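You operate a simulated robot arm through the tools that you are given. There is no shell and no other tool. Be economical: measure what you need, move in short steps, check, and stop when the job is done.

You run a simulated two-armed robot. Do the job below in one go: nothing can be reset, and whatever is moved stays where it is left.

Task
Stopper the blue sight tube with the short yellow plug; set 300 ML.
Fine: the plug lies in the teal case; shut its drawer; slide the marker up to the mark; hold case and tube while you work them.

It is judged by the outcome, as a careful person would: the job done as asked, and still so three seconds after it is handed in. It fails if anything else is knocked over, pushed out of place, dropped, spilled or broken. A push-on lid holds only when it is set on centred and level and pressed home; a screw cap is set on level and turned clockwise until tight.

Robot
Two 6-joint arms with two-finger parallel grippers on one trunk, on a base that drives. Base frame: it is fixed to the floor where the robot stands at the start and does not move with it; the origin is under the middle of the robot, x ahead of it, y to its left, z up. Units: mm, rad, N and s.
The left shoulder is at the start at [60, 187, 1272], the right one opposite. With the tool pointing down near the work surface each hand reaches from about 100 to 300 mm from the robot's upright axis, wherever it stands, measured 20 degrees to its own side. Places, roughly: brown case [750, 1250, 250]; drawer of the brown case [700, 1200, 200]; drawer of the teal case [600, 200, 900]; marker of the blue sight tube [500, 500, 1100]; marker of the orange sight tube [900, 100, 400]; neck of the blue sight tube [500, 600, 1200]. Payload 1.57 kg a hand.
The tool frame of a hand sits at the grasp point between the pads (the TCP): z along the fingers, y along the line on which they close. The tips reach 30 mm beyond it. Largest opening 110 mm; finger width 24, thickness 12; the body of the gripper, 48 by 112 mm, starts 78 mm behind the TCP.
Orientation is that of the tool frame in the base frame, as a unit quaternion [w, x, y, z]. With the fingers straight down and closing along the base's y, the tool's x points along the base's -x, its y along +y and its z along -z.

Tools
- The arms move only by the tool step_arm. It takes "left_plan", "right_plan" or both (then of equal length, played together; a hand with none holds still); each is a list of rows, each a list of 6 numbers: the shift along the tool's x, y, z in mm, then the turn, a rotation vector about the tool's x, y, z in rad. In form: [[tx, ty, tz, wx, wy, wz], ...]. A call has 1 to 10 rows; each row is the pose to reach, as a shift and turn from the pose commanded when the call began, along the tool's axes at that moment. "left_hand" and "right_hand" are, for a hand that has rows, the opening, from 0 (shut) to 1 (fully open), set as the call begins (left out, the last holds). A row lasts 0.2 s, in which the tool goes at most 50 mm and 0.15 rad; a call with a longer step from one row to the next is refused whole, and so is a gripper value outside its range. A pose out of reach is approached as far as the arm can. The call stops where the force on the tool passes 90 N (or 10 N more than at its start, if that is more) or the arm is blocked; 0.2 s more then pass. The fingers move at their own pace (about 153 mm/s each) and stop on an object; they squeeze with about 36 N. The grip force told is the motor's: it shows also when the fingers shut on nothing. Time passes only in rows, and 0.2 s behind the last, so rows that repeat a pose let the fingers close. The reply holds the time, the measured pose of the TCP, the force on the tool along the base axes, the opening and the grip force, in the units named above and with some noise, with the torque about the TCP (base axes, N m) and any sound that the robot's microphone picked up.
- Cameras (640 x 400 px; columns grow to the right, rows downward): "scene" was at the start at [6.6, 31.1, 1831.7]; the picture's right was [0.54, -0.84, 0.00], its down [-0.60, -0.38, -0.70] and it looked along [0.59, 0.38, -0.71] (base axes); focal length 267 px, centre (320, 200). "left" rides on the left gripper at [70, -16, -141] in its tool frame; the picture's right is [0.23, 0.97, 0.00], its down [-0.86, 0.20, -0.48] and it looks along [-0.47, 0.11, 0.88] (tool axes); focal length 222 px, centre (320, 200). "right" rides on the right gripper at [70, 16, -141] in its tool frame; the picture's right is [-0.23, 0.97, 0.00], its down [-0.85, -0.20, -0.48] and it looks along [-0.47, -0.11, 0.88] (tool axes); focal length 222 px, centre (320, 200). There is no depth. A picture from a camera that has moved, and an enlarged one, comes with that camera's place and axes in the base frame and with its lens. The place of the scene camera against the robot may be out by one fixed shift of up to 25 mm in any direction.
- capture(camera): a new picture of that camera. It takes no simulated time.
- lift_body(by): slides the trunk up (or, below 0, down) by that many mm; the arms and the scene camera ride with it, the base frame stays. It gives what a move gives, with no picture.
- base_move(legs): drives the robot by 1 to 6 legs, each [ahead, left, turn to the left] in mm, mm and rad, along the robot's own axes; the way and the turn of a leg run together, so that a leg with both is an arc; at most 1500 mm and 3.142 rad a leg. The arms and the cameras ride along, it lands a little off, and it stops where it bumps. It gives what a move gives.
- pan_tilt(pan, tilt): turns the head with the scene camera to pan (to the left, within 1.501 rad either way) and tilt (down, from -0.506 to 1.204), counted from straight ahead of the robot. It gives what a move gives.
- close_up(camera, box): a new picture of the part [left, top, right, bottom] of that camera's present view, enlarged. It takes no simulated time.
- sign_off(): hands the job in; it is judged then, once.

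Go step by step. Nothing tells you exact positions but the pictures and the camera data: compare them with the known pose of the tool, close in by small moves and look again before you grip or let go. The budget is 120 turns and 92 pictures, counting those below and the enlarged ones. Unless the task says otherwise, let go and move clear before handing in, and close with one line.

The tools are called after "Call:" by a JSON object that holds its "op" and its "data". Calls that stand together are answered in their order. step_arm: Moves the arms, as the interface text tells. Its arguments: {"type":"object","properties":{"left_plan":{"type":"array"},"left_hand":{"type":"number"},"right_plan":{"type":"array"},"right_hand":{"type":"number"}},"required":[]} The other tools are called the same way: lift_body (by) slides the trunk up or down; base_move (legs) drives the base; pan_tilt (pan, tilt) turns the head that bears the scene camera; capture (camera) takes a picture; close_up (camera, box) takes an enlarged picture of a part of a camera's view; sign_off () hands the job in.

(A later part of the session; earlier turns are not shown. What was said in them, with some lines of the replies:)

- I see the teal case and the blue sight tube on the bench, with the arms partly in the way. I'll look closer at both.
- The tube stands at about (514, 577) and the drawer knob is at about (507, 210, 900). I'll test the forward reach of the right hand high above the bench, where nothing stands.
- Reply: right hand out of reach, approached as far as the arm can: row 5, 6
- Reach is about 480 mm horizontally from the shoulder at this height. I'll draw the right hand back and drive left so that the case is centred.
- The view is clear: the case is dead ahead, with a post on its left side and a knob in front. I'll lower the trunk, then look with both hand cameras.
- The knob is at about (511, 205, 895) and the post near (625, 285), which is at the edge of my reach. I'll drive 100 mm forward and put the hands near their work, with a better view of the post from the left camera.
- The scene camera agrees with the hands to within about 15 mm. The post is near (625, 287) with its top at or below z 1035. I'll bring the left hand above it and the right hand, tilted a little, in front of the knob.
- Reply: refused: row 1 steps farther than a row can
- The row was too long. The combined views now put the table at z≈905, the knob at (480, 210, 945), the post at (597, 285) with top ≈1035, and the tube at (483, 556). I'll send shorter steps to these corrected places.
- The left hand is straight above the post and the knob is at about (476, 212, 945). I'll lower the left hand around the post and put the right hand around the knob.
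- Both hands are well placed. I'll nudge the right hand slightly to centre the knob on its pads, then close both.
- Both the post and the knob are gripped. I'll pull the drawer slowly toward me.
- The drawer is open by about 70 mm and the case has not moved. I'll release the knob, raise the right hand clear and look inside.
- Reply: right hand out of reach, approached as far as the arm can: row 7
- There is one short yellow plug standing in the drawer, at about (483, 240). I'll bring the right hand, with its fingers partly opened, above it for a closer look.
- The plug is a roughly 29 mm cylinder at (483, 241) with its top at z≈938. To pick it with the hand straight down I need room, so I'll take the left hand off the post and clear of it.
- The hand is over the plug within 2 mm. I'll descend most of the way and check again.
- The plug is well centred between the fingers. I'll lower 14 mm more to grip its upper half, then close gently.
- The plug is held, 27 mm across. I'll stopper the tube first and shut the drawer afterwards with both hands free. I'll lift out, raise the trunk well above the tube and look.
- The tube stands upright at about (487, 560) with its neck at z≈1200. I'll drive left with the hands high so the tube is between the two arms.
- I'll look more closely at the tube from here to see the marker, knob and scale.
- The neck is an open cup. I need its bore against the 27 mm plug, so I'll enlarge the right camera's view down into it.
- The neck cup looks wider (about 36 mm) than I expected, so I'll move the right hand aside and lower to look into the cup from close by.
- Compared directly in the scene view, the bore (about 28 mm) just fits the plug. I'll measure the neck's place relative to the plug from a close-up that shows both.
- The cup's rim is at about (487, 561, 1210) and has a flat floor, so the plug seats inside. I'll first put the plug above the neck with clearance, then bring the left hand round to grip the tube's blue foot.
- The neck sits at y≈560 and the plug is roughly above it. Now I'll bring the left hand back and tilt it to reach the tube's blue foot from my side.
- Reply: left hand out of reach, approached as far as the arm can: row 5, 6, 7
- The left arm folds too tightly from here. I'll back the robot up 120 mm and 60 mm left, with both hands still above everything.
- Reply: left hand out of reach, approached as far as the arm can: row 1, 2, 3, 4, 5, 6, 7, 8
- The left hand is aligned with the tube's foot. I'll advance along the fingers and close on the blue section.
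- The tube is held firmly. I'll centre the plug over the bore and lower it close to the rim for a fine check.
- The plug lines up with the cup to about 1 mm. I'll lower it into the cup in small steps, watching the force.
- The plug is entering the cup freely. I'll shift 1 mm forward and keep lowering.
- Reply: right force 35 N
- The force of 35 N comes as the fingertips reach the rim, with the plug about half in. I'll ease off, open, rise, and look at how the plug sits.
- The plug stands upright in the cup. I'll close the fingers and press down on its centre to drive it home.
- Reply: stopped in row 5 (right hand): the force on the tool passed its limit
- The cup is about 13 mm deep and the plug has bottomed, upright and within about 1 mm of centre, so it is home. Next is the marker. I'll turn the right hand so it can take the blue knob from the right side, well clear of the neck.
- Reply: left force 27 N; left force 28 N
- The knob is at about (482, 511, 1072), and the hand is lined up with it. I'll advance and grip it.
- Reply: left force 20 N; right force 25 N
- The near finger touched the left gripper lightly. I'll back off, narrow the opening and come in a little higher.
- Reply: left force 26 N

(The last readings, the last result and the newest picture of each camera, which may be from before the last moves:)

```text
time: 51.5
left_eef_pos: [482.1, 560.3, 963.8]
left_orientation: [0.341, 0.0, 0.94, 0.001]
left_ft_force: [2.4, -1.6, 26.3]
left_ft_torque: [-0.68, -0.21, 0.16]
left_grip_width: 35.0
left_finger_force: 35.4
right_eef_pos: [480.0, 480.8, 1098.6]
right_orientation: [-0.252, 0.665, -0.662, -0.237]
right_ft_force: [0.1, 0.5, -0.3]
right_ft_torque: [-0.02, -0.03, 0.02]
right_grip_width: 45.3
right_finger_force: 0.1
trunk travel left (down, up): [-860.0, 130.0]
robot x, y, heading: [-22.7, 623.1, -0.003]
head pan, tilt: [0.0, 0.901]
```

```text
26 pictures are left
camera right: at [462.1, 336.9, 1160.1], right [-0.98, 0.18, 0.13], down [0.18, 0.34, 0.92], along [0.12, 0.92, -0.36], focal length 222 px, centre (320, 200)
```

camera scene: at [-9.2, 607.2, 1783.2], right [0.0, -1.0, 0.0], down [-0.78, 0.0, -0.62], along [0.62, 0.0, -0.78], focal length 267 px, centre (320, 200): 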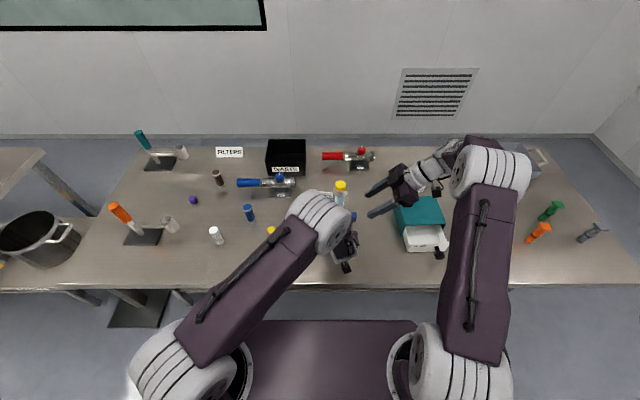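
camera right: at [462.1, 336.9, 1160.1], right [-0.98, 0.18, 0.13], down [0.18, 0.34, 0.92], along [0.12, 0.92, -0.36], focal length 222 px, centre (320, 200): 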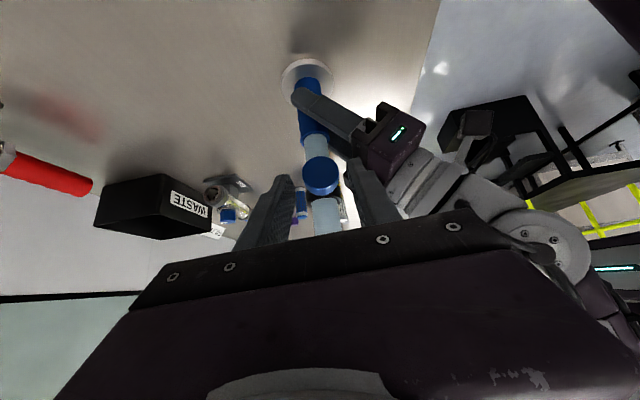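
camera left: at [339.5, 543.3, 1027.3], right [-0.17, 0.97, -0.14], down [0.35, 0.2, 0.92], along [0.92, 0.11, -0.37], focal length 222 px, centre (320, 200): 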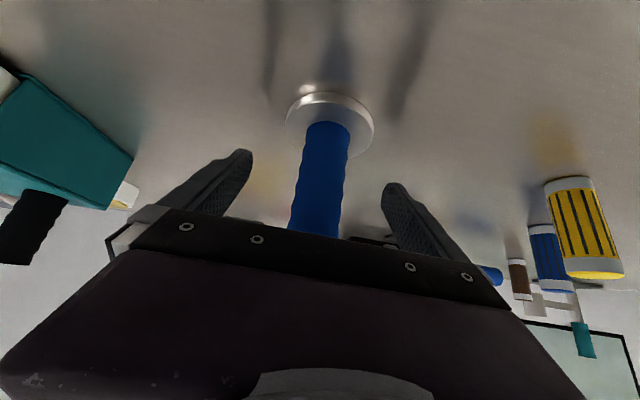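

Call:
{"op": "step_arm", "data": {"right_plan": [[-2, -1, 12, 0, 0, 0], [-4, -1, 24, 0, 0, 0]]}}

Call:
{"op": "step_arm", "data": {"right_plan": [[0, 0, 0, 0, 0, 0], [0, 0, 0, 0, 0, 0], [0, 0, 0, 0, 0, 0]], "right_hand": 0}}

Call:
{"op": "capture", "data": {"camera": "right"}}

Call:
{"op": "close_up", "data": {"camera": "scene", "box": [310, 165, 390, 265]}}

```text
time: 52.0
left_eef_pos: [480.9, 560.7, 964.0]
left_orientation: [0.342, 0.001, 0.94, 0.001]
left_ft_force: [3.4, -1.3, 26.5]
left_ft_torque: [-0.77, -0.2, 0.14]
left_grip_width: 35.1
left_finger_force: 36.1
right_eef_pos: [483.1, 499.8, 1082.6]
right_orientation: [-0.253, 0.664, -0.662, -0.237]
right_ft_force: [-0.4, -0.7, -0.6]
right_ft_torque: [0.02, 0.0, 0.0]
right_grip_width: 45.0
right_finger_force: 0.0
trunk travel left (down, up): [-860.0, 130.0]
robot x, y, heading: [-22.3, 621.3, 0.003]
head pan, tilt: [0.0, 0.901]
```

```text
time: 52.9
left_eef_pos: [480.6, 560.4, 963.5]
left_orientation: [0.341, 0.0, 0.94, 0.0]
left_ft_force: [12.7, -1.4, 19.3]
left_ft_torque: [-0.76, 0.23, 0.65]
left_grip_width: 35.2
left_finger_force: 35.8
right_eef_pos: [480.8, 499.6, 1082.5]
right_orientation: [-0.252, 0.665, -0.662, -0.238]
right_ft_force: [-11.7, 0.5, 2.0]
right_ft_torque: [0.41, 0.41, -0.07]
right_grip_width: 31.7
right_finger_force: 36.3
trunk travel left (down, up): [-860.0, 130.0]
robot x, y, heading: [-23.0, 619.6, -0.001]
head pan, tilt: [0.0, 0.901]
```

```text
25 pictures are left
camera right: at [463.6, 355.4, 1143.8], right [-0.98, 0.18, 0.13], down [0.18, 0.34, 0.92], along [0.12, 0.92, -0.36], focal length 222 px, centre (320, 200)
```

right: 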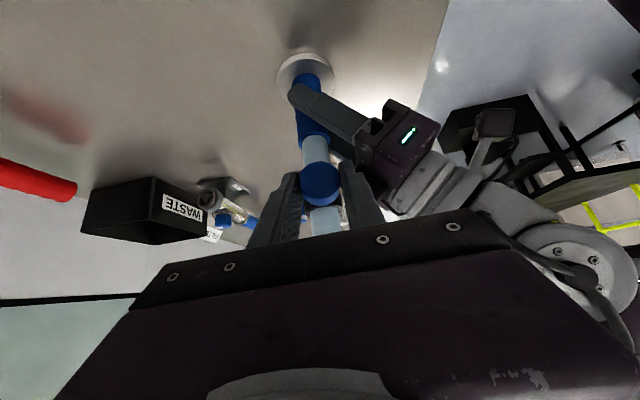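

```text
4.00 times, centred on (350, 215) of scene
camera zoom: at [-9.5, 607.6, 1783.1], right [0.0, -1.0, 0.0], down [-0.78, 0.0, -0.62], along [0.62, 0.0, -0.78], focal length 1067 px, centre (200, 140)
```

zoom: 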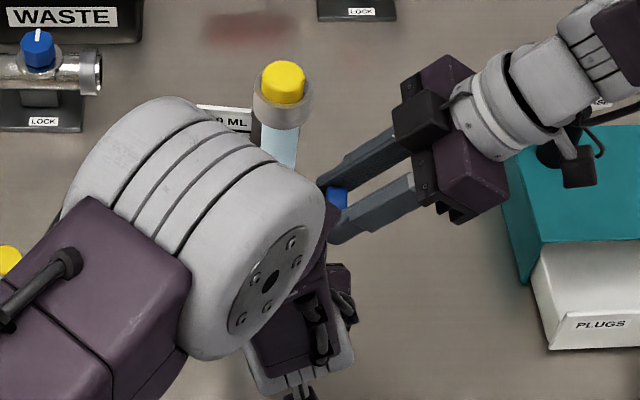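

The knob is gripped. I'll slide the marker straight up in small steps, about 43 mm (the marks are about 45 mm apart), while the left hand holds the tube.

Call:
{"op": "step_arm", "data": {"right_plan": [[0, 1.5, 0, 0, 0, 0], [-3.3, 1.4, -3.8, 0, 0, 0], [-6.5, 1.3, -7.6, 0, 0, 0], [-9.8, 1.2, -11.4, 0, 0, 0], [-13, 1.1, -15.2, 0, 0, 0]]}}

```text
time: 54.0
left_eef_pos: [480.7, 561.4, 962.5]
left_orientation: [0.34, 0.0, 0.94, 0.001]
left_ft_force: [-5.7, -7.9, 27.5]
left_ft_torque: [-0.34, -1.07, 0.12]
left_grip_width: 35.2
left_finger_force: 35.9
right_eef_pos: [481.9, 499.8, 1103.7]
right_orientation: [-0.253, 0.665, -0.662, -0.236]
right_ft_force: [7.6, 7.6, -0.9]
right_ft_torque: [0.38, -0.3, -0.54]
right_grip_width: 31.5
right_finger_force: 36.2
trunk travel left (down, up): [-860.0, 130.0]
robot x, y, heading: [-17.9, 619.3, -0.004]
head pan, tilt: [0.0, 0.901]
```

Call:
{"op": "step_arm", "data": {"right_plan": [[-3.3, 0, -3.8, 0, 0, 0], [-6.5, 0, -7.6, 0, 0, 0], [-9.8, -0.2, -11.4, 0, 0, 0], [-13, -0.3, -15.2, 0, 0, 0], [-15, -0.4, -17.4, 0, 0, 0]]}}

Call:
{"op": "capture", "data": {"camera": "right"}}

Call:
{"op": "capture", "data": {"camera": "left"}}

```text
time: 55.2
left_eef_pos: [482.1, 560.5, 962.7]
left_orientation: [0.34, -0.001, 0.94, 0.003]
left_ft_force: [-3.1, -9.3, 26.7]
left_ft_torque: [0.84, 0.1, 0.24]
left_grip_width: 34.8
left_finger_force: 36.5
right_eef_pos: [479.5, 499.5, 1127.0]
right_orientation: [-0.251, 0.665, -0.661, -0.238]
right_ft_force: [2.7, 7.3, -1.8]
right_ft_torque: [-0.34, 0.02, -0.42]
right_grip_width: 31.7
right_finger_force: 35.8
trunk travel left (down, up): [-860.0, 130.0]
robot x, y, heading: [-18.1, 623.4, -0.0]
head pan, tilt: [0.0, 0.901]
```

```text
23 pictures are left
camera right: at [461.8, 354.9, 1188.3], right [-0.98, 0.18, 0.13], down [0.18, 0.34, 0.92], along [0.12, 0.92, -0.36], focal length 222 px, centre (320, 200)
```

right: 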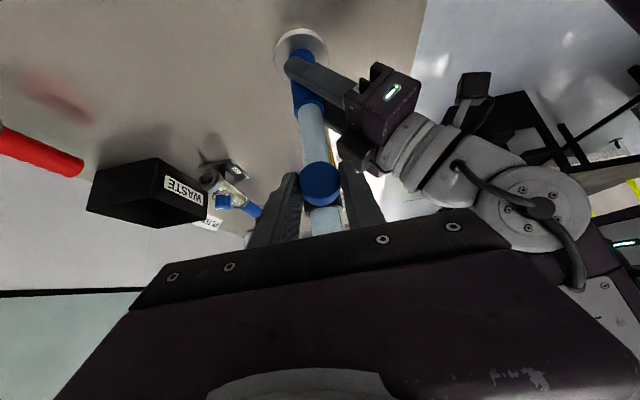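

```text
22 pictures are left
camera left: at [336.2, 544.2, 1027.5], right [-0.18, 0.97, -0.14], down [0.35, 0.2, 0.92], along [0.92, 0.11, -0.38], focal length 222 px, centre (320, 200)
```

left: 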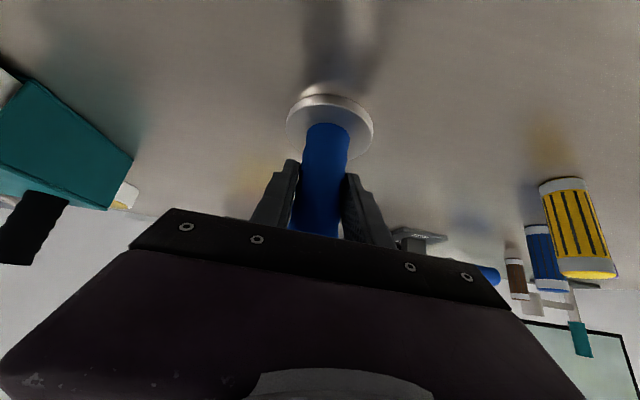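

The knob moved with the hand, so the marker rose about 44 mm. I'll release the knob and back off, then release the tube and clear the left arm to read the scale.

Call:
{"op": "step_arm", "data": {"right_plan": [[0, 0, 0, 0, 0, 0], [0, 0, 0, 0, 0, 0], [0, 0, -40, 0, 0, 0], [0, 0, -80, 0, 0, 0]], "right_hand": 0.45}}

Call:
{"op": "step_arm", "data": {"left_plan": [[0, 0, 0, 0, 0, 0], [0, 0, 0, 0, 0, 0], [0, 0, -35, 0, 0, 0], [0, 0, -70, 0, 0, 0], [0, 30, -90, 0, 0, 0], [0, 75, -90, 0, 0, 0], [0, 120, -90, 0, 0, 0]], "left_hand": 0.7}}

Call:
{"op": "capture", "data": {"camera": "scene"}}

```text
time: 56.2
left_eef_pos: [481.3, 560.1, 963.4]
left_orientation: [0.34, 0.0, 0.94, 0.002]
left_ft_force: [0.5, -2.6, 22.6]
left_ft_torque: [-0.77, 0.32, 0.11]
left_grip_width: 35.0
left_finger_force: 35.6
right_eef_pos: [479.3, 447.8, 1187.4]
right_orientation: [-0.252, 0.665, -0.662, -0.239]
right_ft_force: [-0.2, -0.3, 0.4]
right_ft_torque: [0.0, 0.0, -0.03]
right_grip_width: 49.3
right_finger_force: 0.1
trunk travel left (down, up): [-860.0, 130.0]
robot x, y, heading: [-19.1, 620.7, -0.002]
head pan, tilt: [0.0, 0.901]
```

```text
time: 57.9
left_eef_pos: [451.5, 663.5, 1052.0]
left_orientation: [0.334, 0.001, 0.942, 0.013]
left_ft_force: [0.0, 0.8, 0.9]
left_ft_torque: [0.04, -0.01, -0.03]
left_grip_width: 76.8
left_finger_force: 0.1
left hand out of reach, approached as far as the arm can: row 6, 7
right_eef_pos: [481.6, 450.3, 1186.6]
right_orientation: [-0.25, 0.665, -0.663, -0.237]
right_ft_force: [-0.1, -0.4, -1.5]
right_ft_torque: [-0.01, -0.01, 0.01]
right_grip_width: 49.5
right_finger_force: 0.0
trunk travel left (down, up): [-860.0, 130.0]
robot x, y, heading: [-20.5, 621.1, -0.003]
head pan, tilt: [0.0, 0.901]
```

```text
21 pictures are left
camera scene: at [-5.0, 609.3, 1783.0], right [0.0, -1.0, 0.0], down [-0.78, 0.0, -0.62], along [0.62, 0.0, -0.78], focal length 267 px, centre (320, 200)
```

scene: 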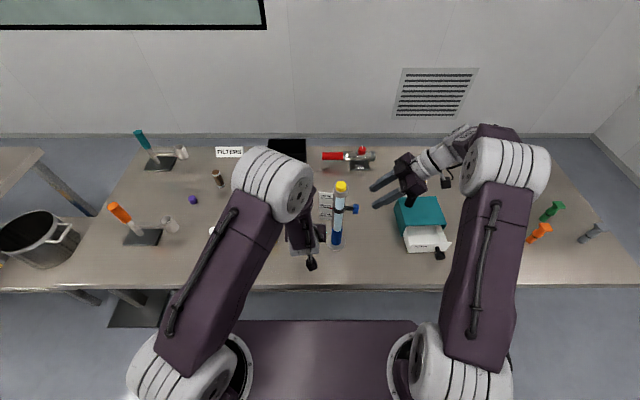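

Call:
{"op": "close_up", "data": {"camera": "scene", "box": [300, 170, 370, 260]}}

```text
4.44 times, centred on (335, 215) of scene
camera zoom: at [-5.0, 609.3, 1783.0], right [0.0, -1.0, 0.0], down [-0.78, 0.0, -0.62], along [0.62, 0.0, -0.78], focal length 1185 px, centre (253, 133)
```

zoom: 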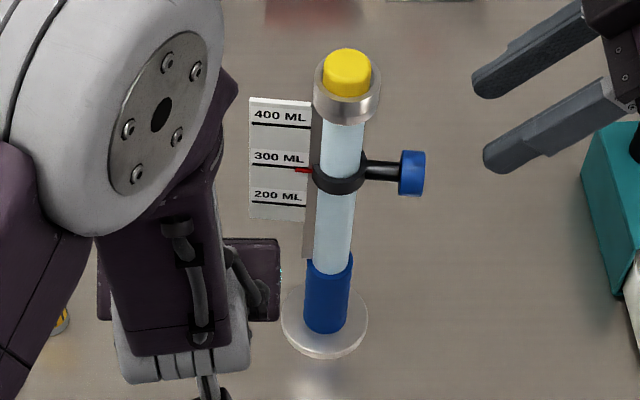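

Call:
{"op": "close_up", "data": {"camera": "scene", "box": [324, 188, 348, 218]}}

```text
13.33 times, centred on (336, 203) of scene
camera zoom: at [-5.0, 609.3, 1783.0], right [0.0, -1.0, 0.0], down [-0.78, 0.0, -0.62], along [0.62, 0.0, -0.78], focal length 3555 px, centre (107, 160)
```

zoom: 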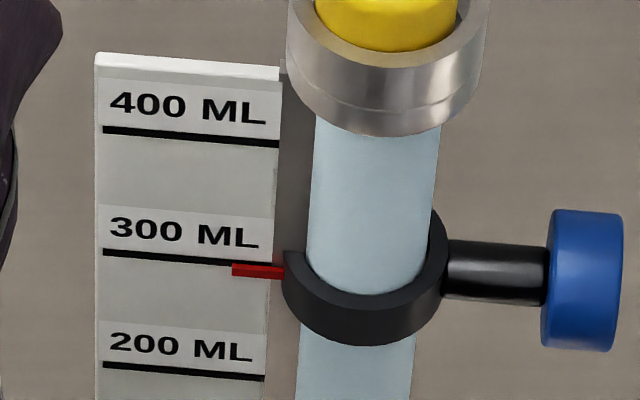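

The tube stands plugged with the pointer at about 300. The steep view leaves a doubt of 1–2 mm, so I'll back up and look at the scale from a flatter angle with the left camera.

Call:
{"op": "base_move", "data": {"legs": [[-100, 0, 0]]}}

Call:
{"op": "step_arm", "data": {"left_plan": [[-20, -15, -24, 0, 0, 0], [-40, -30, -48, 0, 0, 0], [-60, -45, -72, 0, 0, 0], [-80, -70, -96, 0, 0, 0]]}}

Call:
{"op": "capture", "data": {"camera": "left"}}

```text
time: 59.0
left_eef_pos: [355.4, 661.2, 1049.3]
left_orientation: [0.333, 0.001, 0.943, 0.014]
left_ft_force: [0.5, -0.8, -0.2]
left_ft_torque: [-0.04, -0.01, 0.0]
left_grip_width: 77.1
left_finger_force: 0.1
right_eef_pos: [385.9, 449.9, 1184.3]
right_orientation: [-0.25, 0.664, -0.663, -0.239]
right_ft_force: [0.2, 0.0, 0.0]
right_ft_torque: [-0.04, 0.0, 0.04]
right_grip_width: 49.5
right_finger_force: 0.0
trunk travel left (down, up): [-860.0, 130.0]
robot x, y, heading: [-119.5, 621.0, -0.002]
head pan, tilt: [0.0, 0.901]
```

```text
time: 60.0
left_eef_pos: [356.4, 587.6, 1174.4]
left_orientation: [0.334, 0.002, 0.942, 0.013]
left_ft_force: [-0.3, -0.6, 0.4]
left_ft_torque: [-0.01, 0.0, 0.01]
left_grip_width: 77.0
left_finger_force: 0.0
right_eef_pos: [382.3, 448.0, 1185.8]
right_orientation: [-0.252, 0.664, -0.662, -0.237]
right_ft_force: [0.6, 0.3, -0.8]
right_ft_torque: [0.03, 0.04, 0.03]
right_grip_width: 49.5
right_finger_force: 0.1
trunk travel left (down, up): [-860.0, 130.0]
robot x, y, heading: [-121.8, 623.5, 0.002]
head pan, tilt: [0.0, 0.901]
```

```text
18 pictures are left
camera left: at [212.3, 569.0, 1240.8], right [-0.18, 0.98, -0.12], down [0.36, 0.18, 0.92], along [0.91, 0.12, -0.39], focal length 222 px, centre (320, 200)
```

left: 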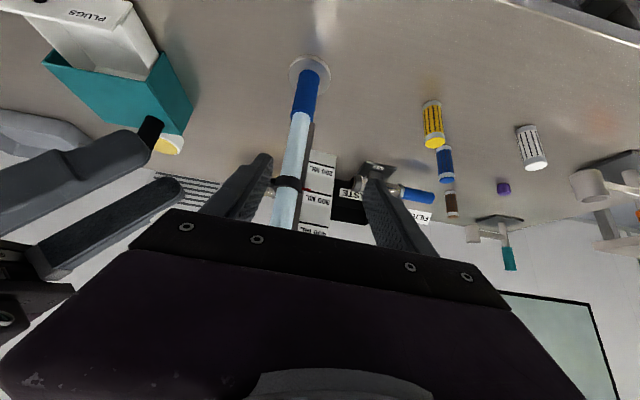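

Call:
{"op": "close_up", "data": {"camera": "left", "box": [265, 145, 345, 240]}}

```text
4.21 times, centred on (305, 192) of left
camera zoom: at [212.3, 569.0, 1240.8], right [-0.18, 0.98, -0.12], down [0.36, 0.18, 0.92], along [0.91, 0.12, -0.39], focal length 935 px, centre (383, 232)
```

zoom: 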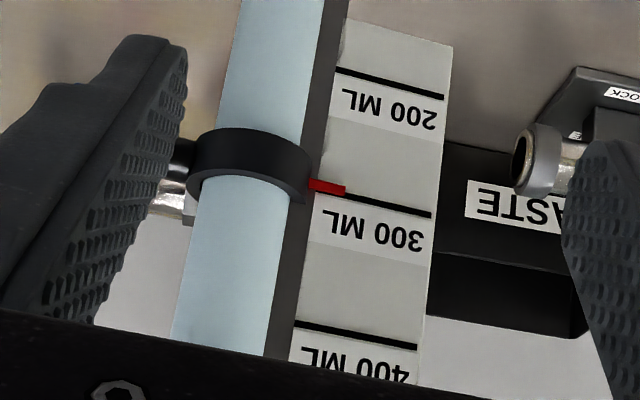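

From this flatter angle the pointer lies on the 300 line to within about 1 mm, so the marker is set. Next I'll drive back to the case to shut the drawer.

Call:
{"op": "base_move", "data": {"legs": [[0, -422, 0], [150, 0, 0]]}}

Call:
{"op": "capture", "data": {"camera": "scene"}}

```text
time: 63.6
left_eef_pos: [502.0, 170.1, 1175.0]
left_orientation: [0.336, 0.0, 0.942, 0.014]
left_ft_force: [-0.4, -0.8, -0.3]
left_ft_torque: [0.02, -0.04, 0.0]
left_grip_width: 77.2
left_finger_force: 0.1
right_eef_pos: [528.9, 30.8, 1187.4]
right_orientation: [-0.253, 0.665, -0.661, -0.237]
right_ft_force: [-0.5, 0.0, -0.8]
right_ft_torque: [-0.01, -0.02, -0.04]
right_grip_width: 49.5
right_finger_force: 0.1
trunk travel left (down, up): [-860.0, 130.0]
robot x, y, heading: [28.9, 200.6, 0.003]
head pan, tilt: [0.0, 0.901]
```

```text
16 pictures are left
camera scene: at [40.1, 187.0, 1783.1], right [0.0, -1.0, 0.0], down [-0.78, 0.0, -0.62], along [0.62, 0.0, -0.78], focal length 267 px, centre (320, 200)
```

scene: 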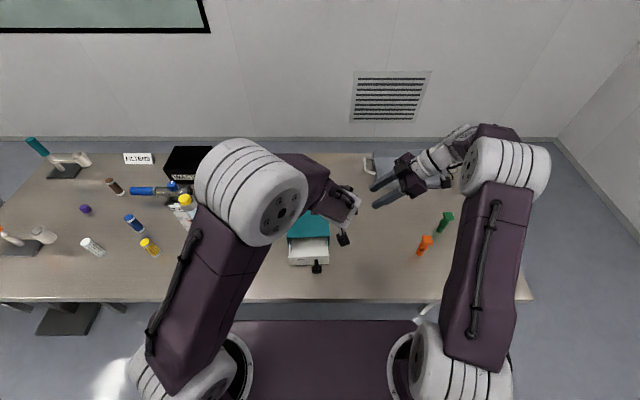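

The drawer is still open as I left it. I'll put the left hand upright above the post again, and bring the right hand with shut fingers round in front of the knob.

Call:
{"op": "step_arm", "data": {"left_plan": [[-9, 24, 15, 0.0057, 0.137, 0], [-17, 47, 35, 0.0114, 0.274, 0], [-26, 70, 58, 0.0171, 0.411, 0], [-34, 93, 82, 0.0229, 0.548, 0], [-42.6, 116, 106, 0.0286, 0.685, 0]], "left_hand": 1}}

Call:
{"op": "step_arm", "data": {"right_plan": [[0, 41, 0, 0, 0, 0], [-1, 82, -1, 0, 0, 0], [-1, 123, -2, 0, 0, 0], [-2, 164, -3, 0, 0, 0], [2, 165, 38, 0, 0, 0], [6, 165, 79, 0, 0, 0], [10, 166, 120, 0, 0, 0], [14, 166, 160, 0, 0, 0], [17, 167, 201, 0, 0, 0]], "right_hand": 0}}

Call:
{"op": "capture", "data": {"camera": "scene"}}

Call:
{"op": "capture", "data": {"camera": "left"}}

```text
time: 64.8
left_eef_pos: [604.5, 288.9, 1120.0]
left_orientation: [-0.005, 0.0, 1.0, -0.002]
left_ft_force: [-0.2, 0.7, -0.3]
left_ft_torque: [0.01, 0.02, 0.03]
left_grip_width: 109.7
left_finger_force: 0.0
right_eef_pos: [534.1, 32.6, 1186.6]
right_orientation: [-0.251, 0.665, -0.662, -0.238]
right_ft_force: [-0.2, -0.5, 0.7]
right_ft_torque: [0.02, 0.03, 0.02]
right_grip_width: 49.4
right_finger_force: 0.1
trunk travel left (down, up): [-860.0, 130.0]
robot x, y, heading: [31.0, 201.3, 0.001]
head pan, tilt: [0.0, 0.901]
```

```text
time: 66.8
left_eef_pos: [606.2, 289.3, 1121.5]
left_orientation: [-0.003, 0.0, 1.0, -0.001]
left_ft_force: [-0.1, -0.5, -0.4]
left_ft_torque: [-0.03, 0.01, 0.04]
left_grip_width: 110.1
left_finger_force: 0.0
right_eef_pos: [401.8, 147.4, 1034.7]
right_orientation: [-0.244, 0.667, -0.661, -0.244]
right_ft_force: [-0.5, 0.0, 0.5]
right_ft_torque: [-0.03, 0.02, 0.01]
right_grip_width: 0.3
right_finger_force: 21.0
right hand out of reach, approached as far as the arm can: row 8, 9
trunk travel left (down, up): [-860.0, 130.0]
robot x, y, heading: [28.0, 203.5, 0.006]
head pan, tilt: [0.0, 0.901]
```

```text
15 pictures are left
camera scene: at [46.5, 188.6, 1783.0], right [0.0, -1.0, 0.0], down [-0.78, 0.0, -0.62], along [0.62, 0.0, -0.78], focal length 267 px, centre (320, 200)
```

scene: 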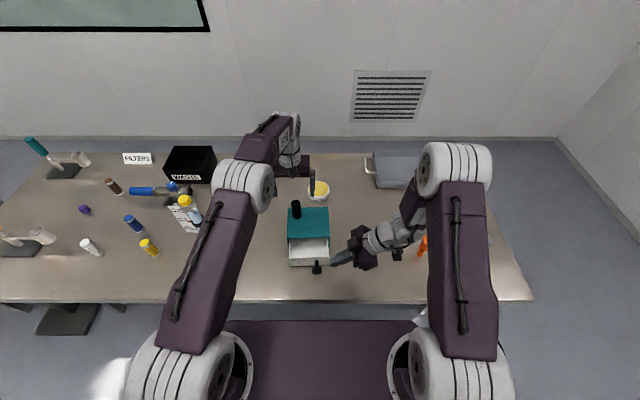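

```text
14 pictures are left
camera left: at [535.9, 272.4, 1263.4], right [-0.23, 0.97, 0.0], down [0.86, 0.2, 0.47], along [0.46, 0.11, -0.88], focal length 222 px, centre (320, 200)
```

left: 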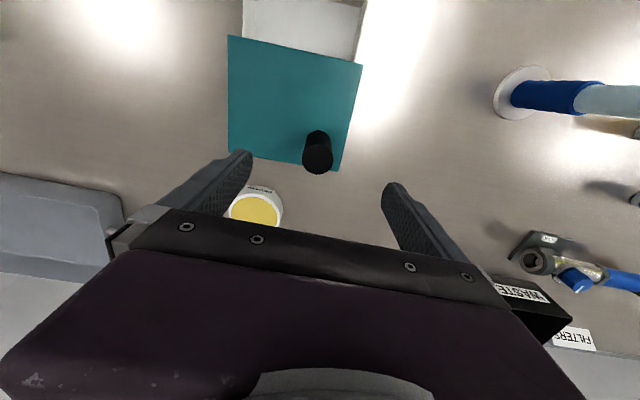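

The left hand is nearly over the post. I'll straighten the right hand to vertical so that it fits in front of the knob, and lower the left hand onto the post.

Call:
{"op": "step_arm", "data": {"right_plan": [[-5, 8, 4, 0, 0.14, 0], [-12, 15, 12, 0, 0.28, 0], [-20, 22, 20, 0, 0.42, 0], [-30, 28, 30, 0, 0.56, 0], [-39, 31, 39, 0, 0.7, 0]]}}

Call:
{"op": "step_arm", "data": {"left_plan": [[4, -3, 30, 0, 0, 0], [4, -3, 60, 0, 0, 0], [4, -3, 90, 0, 0, 0]]}}

Call:
{"op": "capture", "data": {"camera": "left"}}

Call:
{"op": "capture", "data": {"camera": "right"}}

```text
time: 68.0
left_eef_pos: [603.7, 288.6, 1121.1]
left_orientation: [-0.002, 0.0, 1.0, 0.0]
left_ft_force: [0.0, 0.3, 0.1]
left_ft_torque: [0.02, 0.01, 0.01]
left_grip_width: 109.9
left_finger_force: 0.0
right_eef_pos: [366.8, 199.7, 1032.5]
right_orientation: [-0.03, 0.709, -0.704, -0.028]
right_ft_force: [0.3, 0.0, 0.7]
right_ft_torque: [-0.03, -0.01, 0.01]
right_grip_width: 0.0
right_finger_force: 22.0
right hand out of reach, approached as far as the arm can: row 5
trunk travel left (down, up): [-860.0, 130.0]
robot x, y, heading: [27.3, 198.9, 0.004]
head pan, tilt: [0.0, 0.901]
```

```text
time: 68.8
left_eef_pos: [600.9, 286.3, 1031.9]
left_orientation: [-0.002, 0.0, 1.0, 0.0]
left_ft_force: [-0.2, 0.7, -0.5]
left_ft_torque: [-0.02, 0.04, 0.01]
left_grip_width: 109.9
left_finger_force: 0.2
right_eef_pos: [366.5, 198.3, 1032.8]
right_orientation: [-0.03, 0.709, -0.704, -0.028]
right_ft_force: [0.0, -0.5, -0.4]
right_ft_torque: [-0.02, 0.01, 0.0]
right_grip_width: 0.1
right_finger_force: 22.2
trunk travel left (down, up): [-860.0, 130.0]
robot x, y, heading: [27.3, 200.3, 0.007]
head pan, tilt: [0.0, 0.901]
```

```text
13 pictures are left
camera left: at [531.1, 270.1, 1174.7], right [-0.23, 0.97, 0.0], down [0.86, 0.2, 0.47], along [0.46, 0.11, -0.88], focal length 222 px, centre (320, 200)
```

left: 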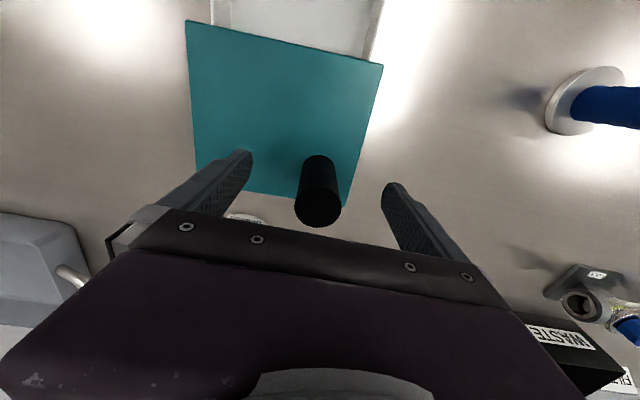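

```text
12 pictures are left
camera right: at [350.9, 116.9, 1166.7], right [-0.97, 0.22, 0.02], down [0.19, 0.81, 0.55], along [0.11, 0.54, -0.84], focal length 222 px, centre (320, 200)
```

right: 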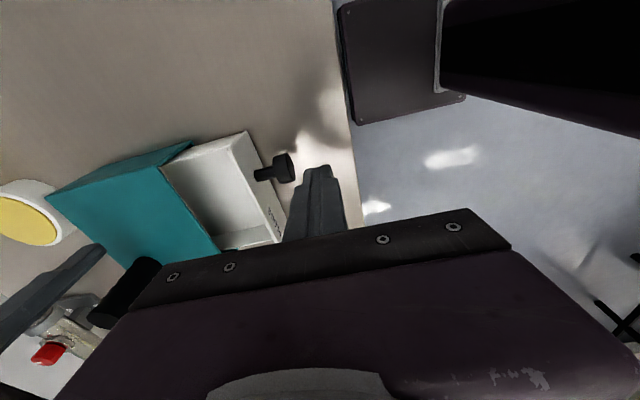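

The post is between the left fingers and the right hand hangs in front of the knob. I'll grip the post and lower the right hand in front of the knob.

Call:
{"op": "step_arm", "data": {"left_plan": [[0, 0, 0, 0, 0, 0], [0, 0, 0, 0, 0, 0], [0, 0, 0, 0, 0, 0]], "left_hand": 0}}

Call:
{"op": "step_arm", "data": {"right_plan": [[-1, 0, 25, 0, 0, 0], [-2, 0, 50, 0, 0, 0], [-3, 0, 75, 0, 0, 0]]}}

Call:
{"op": "capture", "data": {"camera": "right"}}

```text
time: 69.6
left_eef_pos: [600.1, 288.1, 1032.4]
left_orientation: [-0.002, -0.001, 1.0, 0.0]
left_ft_force: [-0.7, 0.8, 0.1]
left_ft_torque: [0.27, -0.09, 0.05]
left_grip_width: 31.5
left_finger_force: 35.7
right_eef_pos: [366.4, 198.7, 1031.3]
right_orientation: [-0.03, 0.708, -0.705, -0.028]
right_ft_force: [0.3, 0.2, 0.5]
right_ft_torque: [-0.02, 0.01, -0.02]
right_grip_width: 0.0
right_finger_force: 22.1
trunk travel left (down, up): [-860.0, 130.0]
robot x, y, heading: [33.0, 202.1, 0.003]
head pan, tilt: [0.0, 0.901]
```

```text
time: 70.4
left_eef_pos: [600.4, 286.1, 1032.8]
left_orientation: [-0.002, -0.001, 1.0, -0.001]
left_ft_force: [-0.6, -1.0, 0.7]
left_ft_torque: [0.08, 0.06, 0.03]
left_grip_width: 31.2
left_finger_force: 36.5
right_eef_pos: [367.5, 207.3, 958.1]
right_orientation: [-0.03, 0.708, -0.705, -0.028]
right_ft_force: [-0.1, 0.3, -1.0]
right_ft_torque: [0.0, 0.01, 0.01]
right_grip_width: 0.0
right_finger_force: 21.3
trunk travel left (down, up): [-860.0, 130.0]
robot x, y, heading: [30.7, 195.7, 0.005]
head pan, tilt: [0.0, 0.901]
```

```text
11 pictures are left
camera right: at [352.1, 126.1, 1092.4], right [-0.98, 0.22, 0.02], down [0.19, 0.81, 0.55], along [0.11, 0.54, -0.84], focal length 222 px, centre (320, 200)
```

right: 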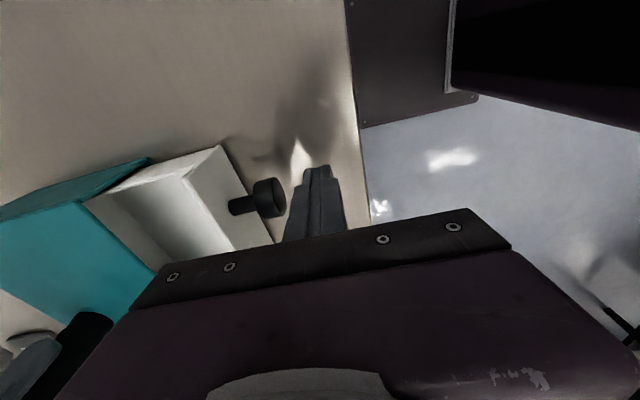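

The finger is level with the knob's end. I'll push the drawer in steadily while the left hand holds the case.

Call:
{"op": "step_arm", "data": {"right_plan": [[0, -10, 0, 0, 0, 0], [0, -18, 0, 0, 0, 0], [0, -26, 0, 0, 0, 0], [0, -34, 0, 0, 0, 0], [0, -42, 0, 0, 0, 0], [0, -50, 0, 0, 0, 0], [0, -58, 0, 0, 0, 0], [0, -66, 0, 0, 0, 0], [0, -74, 0, 0, 0, 0]]}}

Call:
{"op": "step_arm", "data": {"right_plan": [[0, -4, 0, 0, 0, 0], [0, -8, 0, 0, 0, 0], [0, -11, 0, 0, 0, 0], [0, -14, 0, 0, 0, 0], [0, -17, 0, 0, 0, 0], [0, -20, 0, 0, 0, 0]]}}

Call:
{"op": "capture", "data": {"camera": "right"}}

```text
time: 72.4
left_eef_pos: [600.9, 285.7, 1033.6]
left_orientation: [-0.002, -0.001, 1.0, -0.001]
left_ft_force: [5.0, -1.1, 5.9]
left_ft_torque: [0.06, 0.31, 0.2]
left_grip_width: 31.4
left_finger_force: 36.3
right_eef_pos: [441.5, 206.1, 956.7]
right_orientation: [-0.029, 0.708, -0.705, -0.028]
right_ft_force: [-2.4, 0.4, -2.5]
right_ft_torque: [-0.02, 0.08, 0.04]
right_grip_width: 0.1
right_finger_force: 21.0
trunk travel left (down, up): [-860.0, 130.0]
robot x, y, heading: [29.6, 199.5, 0.001]
head pan, tilt: [0.0, 0.901]
```

```text
time: 73.8
left_eef_pos: [600.3, 287.3, 1032.5]
left_orientation: [-0.001, -0.001, 1.0, -0.001]
left_ft_force: [8.4, 1.5, 4.0]
left_ft_torque: [0.78, -0.38, 0.28]
left_grip_width: 31.0
left_finger_force: 36.1
right_eef_pos: [461.2, 208.0, 957.0]
right_orientation: [-0.029, 0.708, -0.705, -0.028]
right_ft_force: [-7.6, -0.3, 2.9]
right_ft_torque: [0.05, 0.12, 0.12]
right_grip_width: 0.0
right_finger_force: 21.9
trunk travel left (down, up): [-860.0, 130.0]
robot x, y, heading: [29.1, 197.4, 0.003]
head pan, tilt: [0.0, 0.901]
```

```text
10 pictures are left
camera right: at [445.4, 126.5, 1092.0], right [-0.97, 0.22, 0.02], down [0.19, 0.81, 0.55], along [0.11, 0.54, -0.84], focal length 222 px, centre (320, 200)
```

right: 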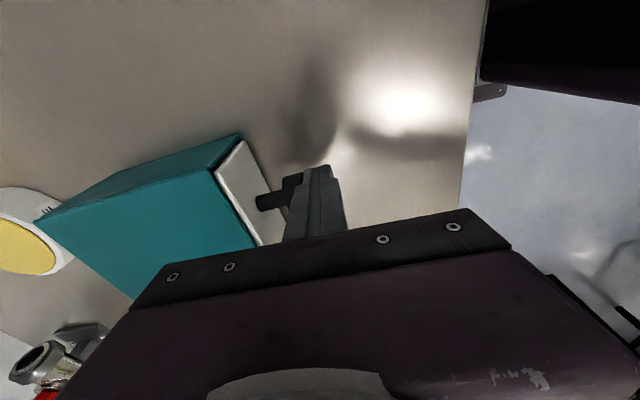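

The drawer is not quite shut yet. I'll push further until it meets its stop.

Call:
{"op": "step_arm", "data": {"right_plan": [[0, -3, 0, 0, 0, 0], [0, -6, 0, 0, 0, 0], [0, -9, 0, 0, 0, 0], [0, -12, 0, 0, 0, 0], [0, -15, 0, 0, 0, 0]]}}

Call:
{"op": "capture", "data": {"camera": "right"}}

```text
time: 75.0
left_eef_pos: [602.4, 287.6, 1035.7]
left_orientation: [0.004, -0.001, 1.0, 0.0]
left_ft_force: [29.6, 18.6, 14.9]
left_ft_torque: [0.96, -0.64, 0.06]
left_grip_width: 30.9
left_finger_force: 36.1
right_eef_pos: [469.9, 205.9, 956.6]
right_orientation: [-0.021, 0.709, -0.704, -0.031]
right_ft_force: [-33.5, -15.6, -6.2]
right_ft_torque: [-0.22, 0.21, 0.26]
right_grip_width: 0.1
right_finger_force: 21.4
trunk travel left (down, up): [-860.0, 130.0]
robot x, y, heading: [27.4, 201.8, 0.006]
head pan, tilt: [0.0, 0.901]
```

```text
9 pictures are left
camera right: at [455.7, 125.0, 1091.7], right [-0.97, 0.22, 0.03], down [0.2, 0.82, 0.54], along [0.1, 0.53, -0.84], focal length 222 px, centre (320, 200)
```

right: 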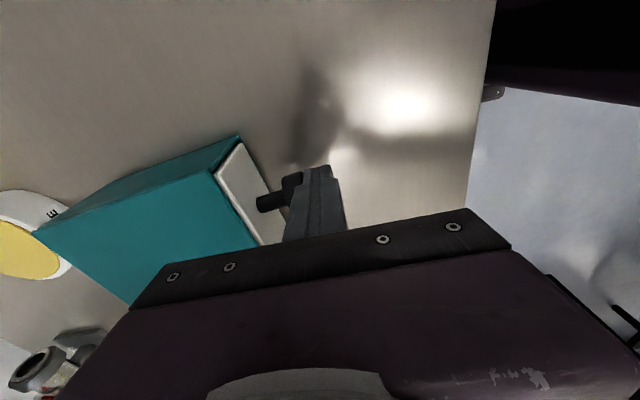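

The push ended on a firm stop at 33 N. I'll back the right hand off and look at the drawer front.

Call:
{"op": "step_arm", "data": {"right_plan": [[0, 15, 0, 0, 0, 0], [0, 50, 0, 0, 0, 0], [0, 60, -40, 0, 0, 0], [0, 60, -85, 0, 0, 0], [35, 60, -110, 0, 0, 0], [80, 60, -120, 0, 0, 0], [125, 60, -120, 0, 0, 0]]}}

Call:
{"op": "close_up", "data": {"camera": "scene", "box": [270, 190, 350, 280]}}

```text
time: 76.6
left_eef_pos: [601.1, 285.2, 1032.6]
left_orientation: [-0.003, -0.002, 1.0, 0.0]
left_ft_force: [-1.3, 0.4, 1.1]
left_ft_torque: [-0.3, 0.43, -0.19]
left_grip_width: 31.3
left_finger_force: 36.1
right_eef_pos: [418.3, 74.6, 1064.4]
right_orientation: [-0.03, 0.708, -0.705, -0.029]
right_ft_force: [-0.1, 0.2, -0.3]
right_ft_torque: [0.01, -0.01, -0.01]
right_grip_width: 0.0
right_finger_force: 21.5
trunk travel left (down, up): [-860.0, 130.0]
robot x, y, heading: [29.3, 202.9, 0.0]
head pan, tilt: [0.0, 0.901]
```

```text
4.44 times, centred on (310, 235) of scene
camera zoom: at [44.2, 185.7, 1782.9], right [0.0, -1.0, 0.0], down [-0.78, 0.0, -0.62], along [0.62, 0.0, -0.78], focal length 1185 px, centre (364, 44)
```

zoom: 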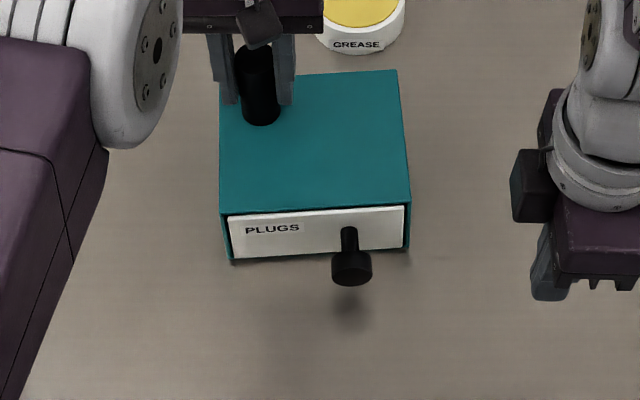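

The drawer is shut flush. I'll release the post, raise the left hand clear and take a last look at the tube and bench.

Call:
{"op": "step_arm", "data": {"left_plan": [[0, 0, 0, 0, 0, 0], [0, 0, 0, 0, 0, 0], [0, 0, -40, 0, 0, 0], [0, 0, -80, 0, 0, 0], [0, 0, -120, 0, 0, 0], [45, 0, -140, 0, 0, 0], [90, 0, -140, 0, 0, 0]], "left_hand": 1}}

Call:
{"op": "pan_tilt", "data": {"pan": 0.45, "tilt": 0.85}}

Call:
{"op": "capture", "data": {"camera": "scene"}}

```text
time: 78.2
left_eef_pos: [508.6, 287.0, 1175.4]
left_orientation: [0.0, 0.0, 1.0, -0.001]
left_ft_force: [0.2, 0.3, 0.5]
left_ft_torque: [0.01, 0.01, 0.0]
left_grip_width: 110.0
left_finger_force: 0.2
right_eef_pos: [414.7, 75.8, 1064.8]
right_orientation: [-0.031, 0.709, -0.704, -0.027]
right_ft_force: [-0.2, -0.7, -0.2]
right_ft_torque: [0.02, -0.02, -0.01]
right_grip_width: 0.0
right_finger_force: 21.4
trunk travel left (down, up): [-860.0, 130.0]
robot x, y, heading: [30.7, 202.8, 0.004]
head pan, tilt: [0.0, 0.901]
```

```text
time: 79.1
left_eef_pos: [510.7, 288.1, 1173.8]
left_orientation: [-0.003, 0.0, 1.0, -0.001]
left_ft_force: [-0.4, -0.6, 0.2]
left_ft_torque: [0.0, 0.01, 0.01]
left_grip_width: 110.1
left_finger_force: 0.0
right_eef_pos: [416.8, 75.2, 1064.0]
right_orientation: [-0.03, 0.709, -0.704, -0.028]
right_ft_force: [0.7, -1.0, -0.6]
right_ft_torque: [-0.02, 0.03, 0.01]
right_grip_width: 0.2
right_finger_force: 21.2
trunk travel left (down, up): [-860.0, 130.0]
robot x, y, heading: [34.2, 197.0, 0.002]
head pan, tilt: [0.45, 0.85]
```

```text
7 pictures are left
camera scene: at [40.0, 221.3, 1786.9], right [0.44, -0.9, 0.0], down [-0.68, -0.33, -0.66], along [0.59, 0.29, -0.75], focal length 267 px, centre (320, 200)
```

scene: 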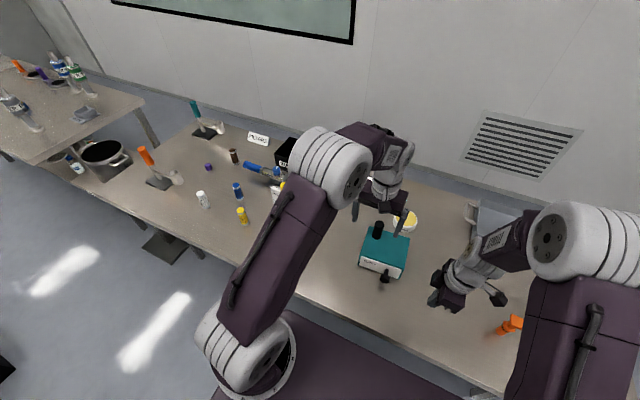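

Call:
{"op": "close_up", "data": {"camera": "left", "box": [400, 40, 640, 200]}}

```text
2.50 times, centred on (520, 120) of left
camera zoom: at [441.6, 272.0, 1316.4], right [-0.23, 0.97, 0.0], down [0.86, 0.2, 0.47], along [0.46, 0.11, -0.88], focal length 555 px, centre (-180, 400)
```

zoom: 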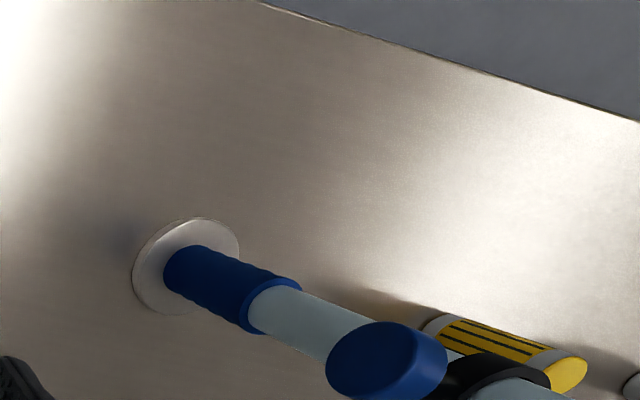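

The tube stands upright where it was, with its marker raised and nothing disturbed. The drawer is shut and both hands are clear, so I'm handing in.

Call:
{"op": "sign_off", "data": {}}

```text
The job is handed in.
```

The blue sight tube is stoppered with the short yellow plug, its marker is on the 300 ML line to within about 1 mm, and the teal case's drawer is shut; I did not look at the plug or the pointer again after the drive back to the case.
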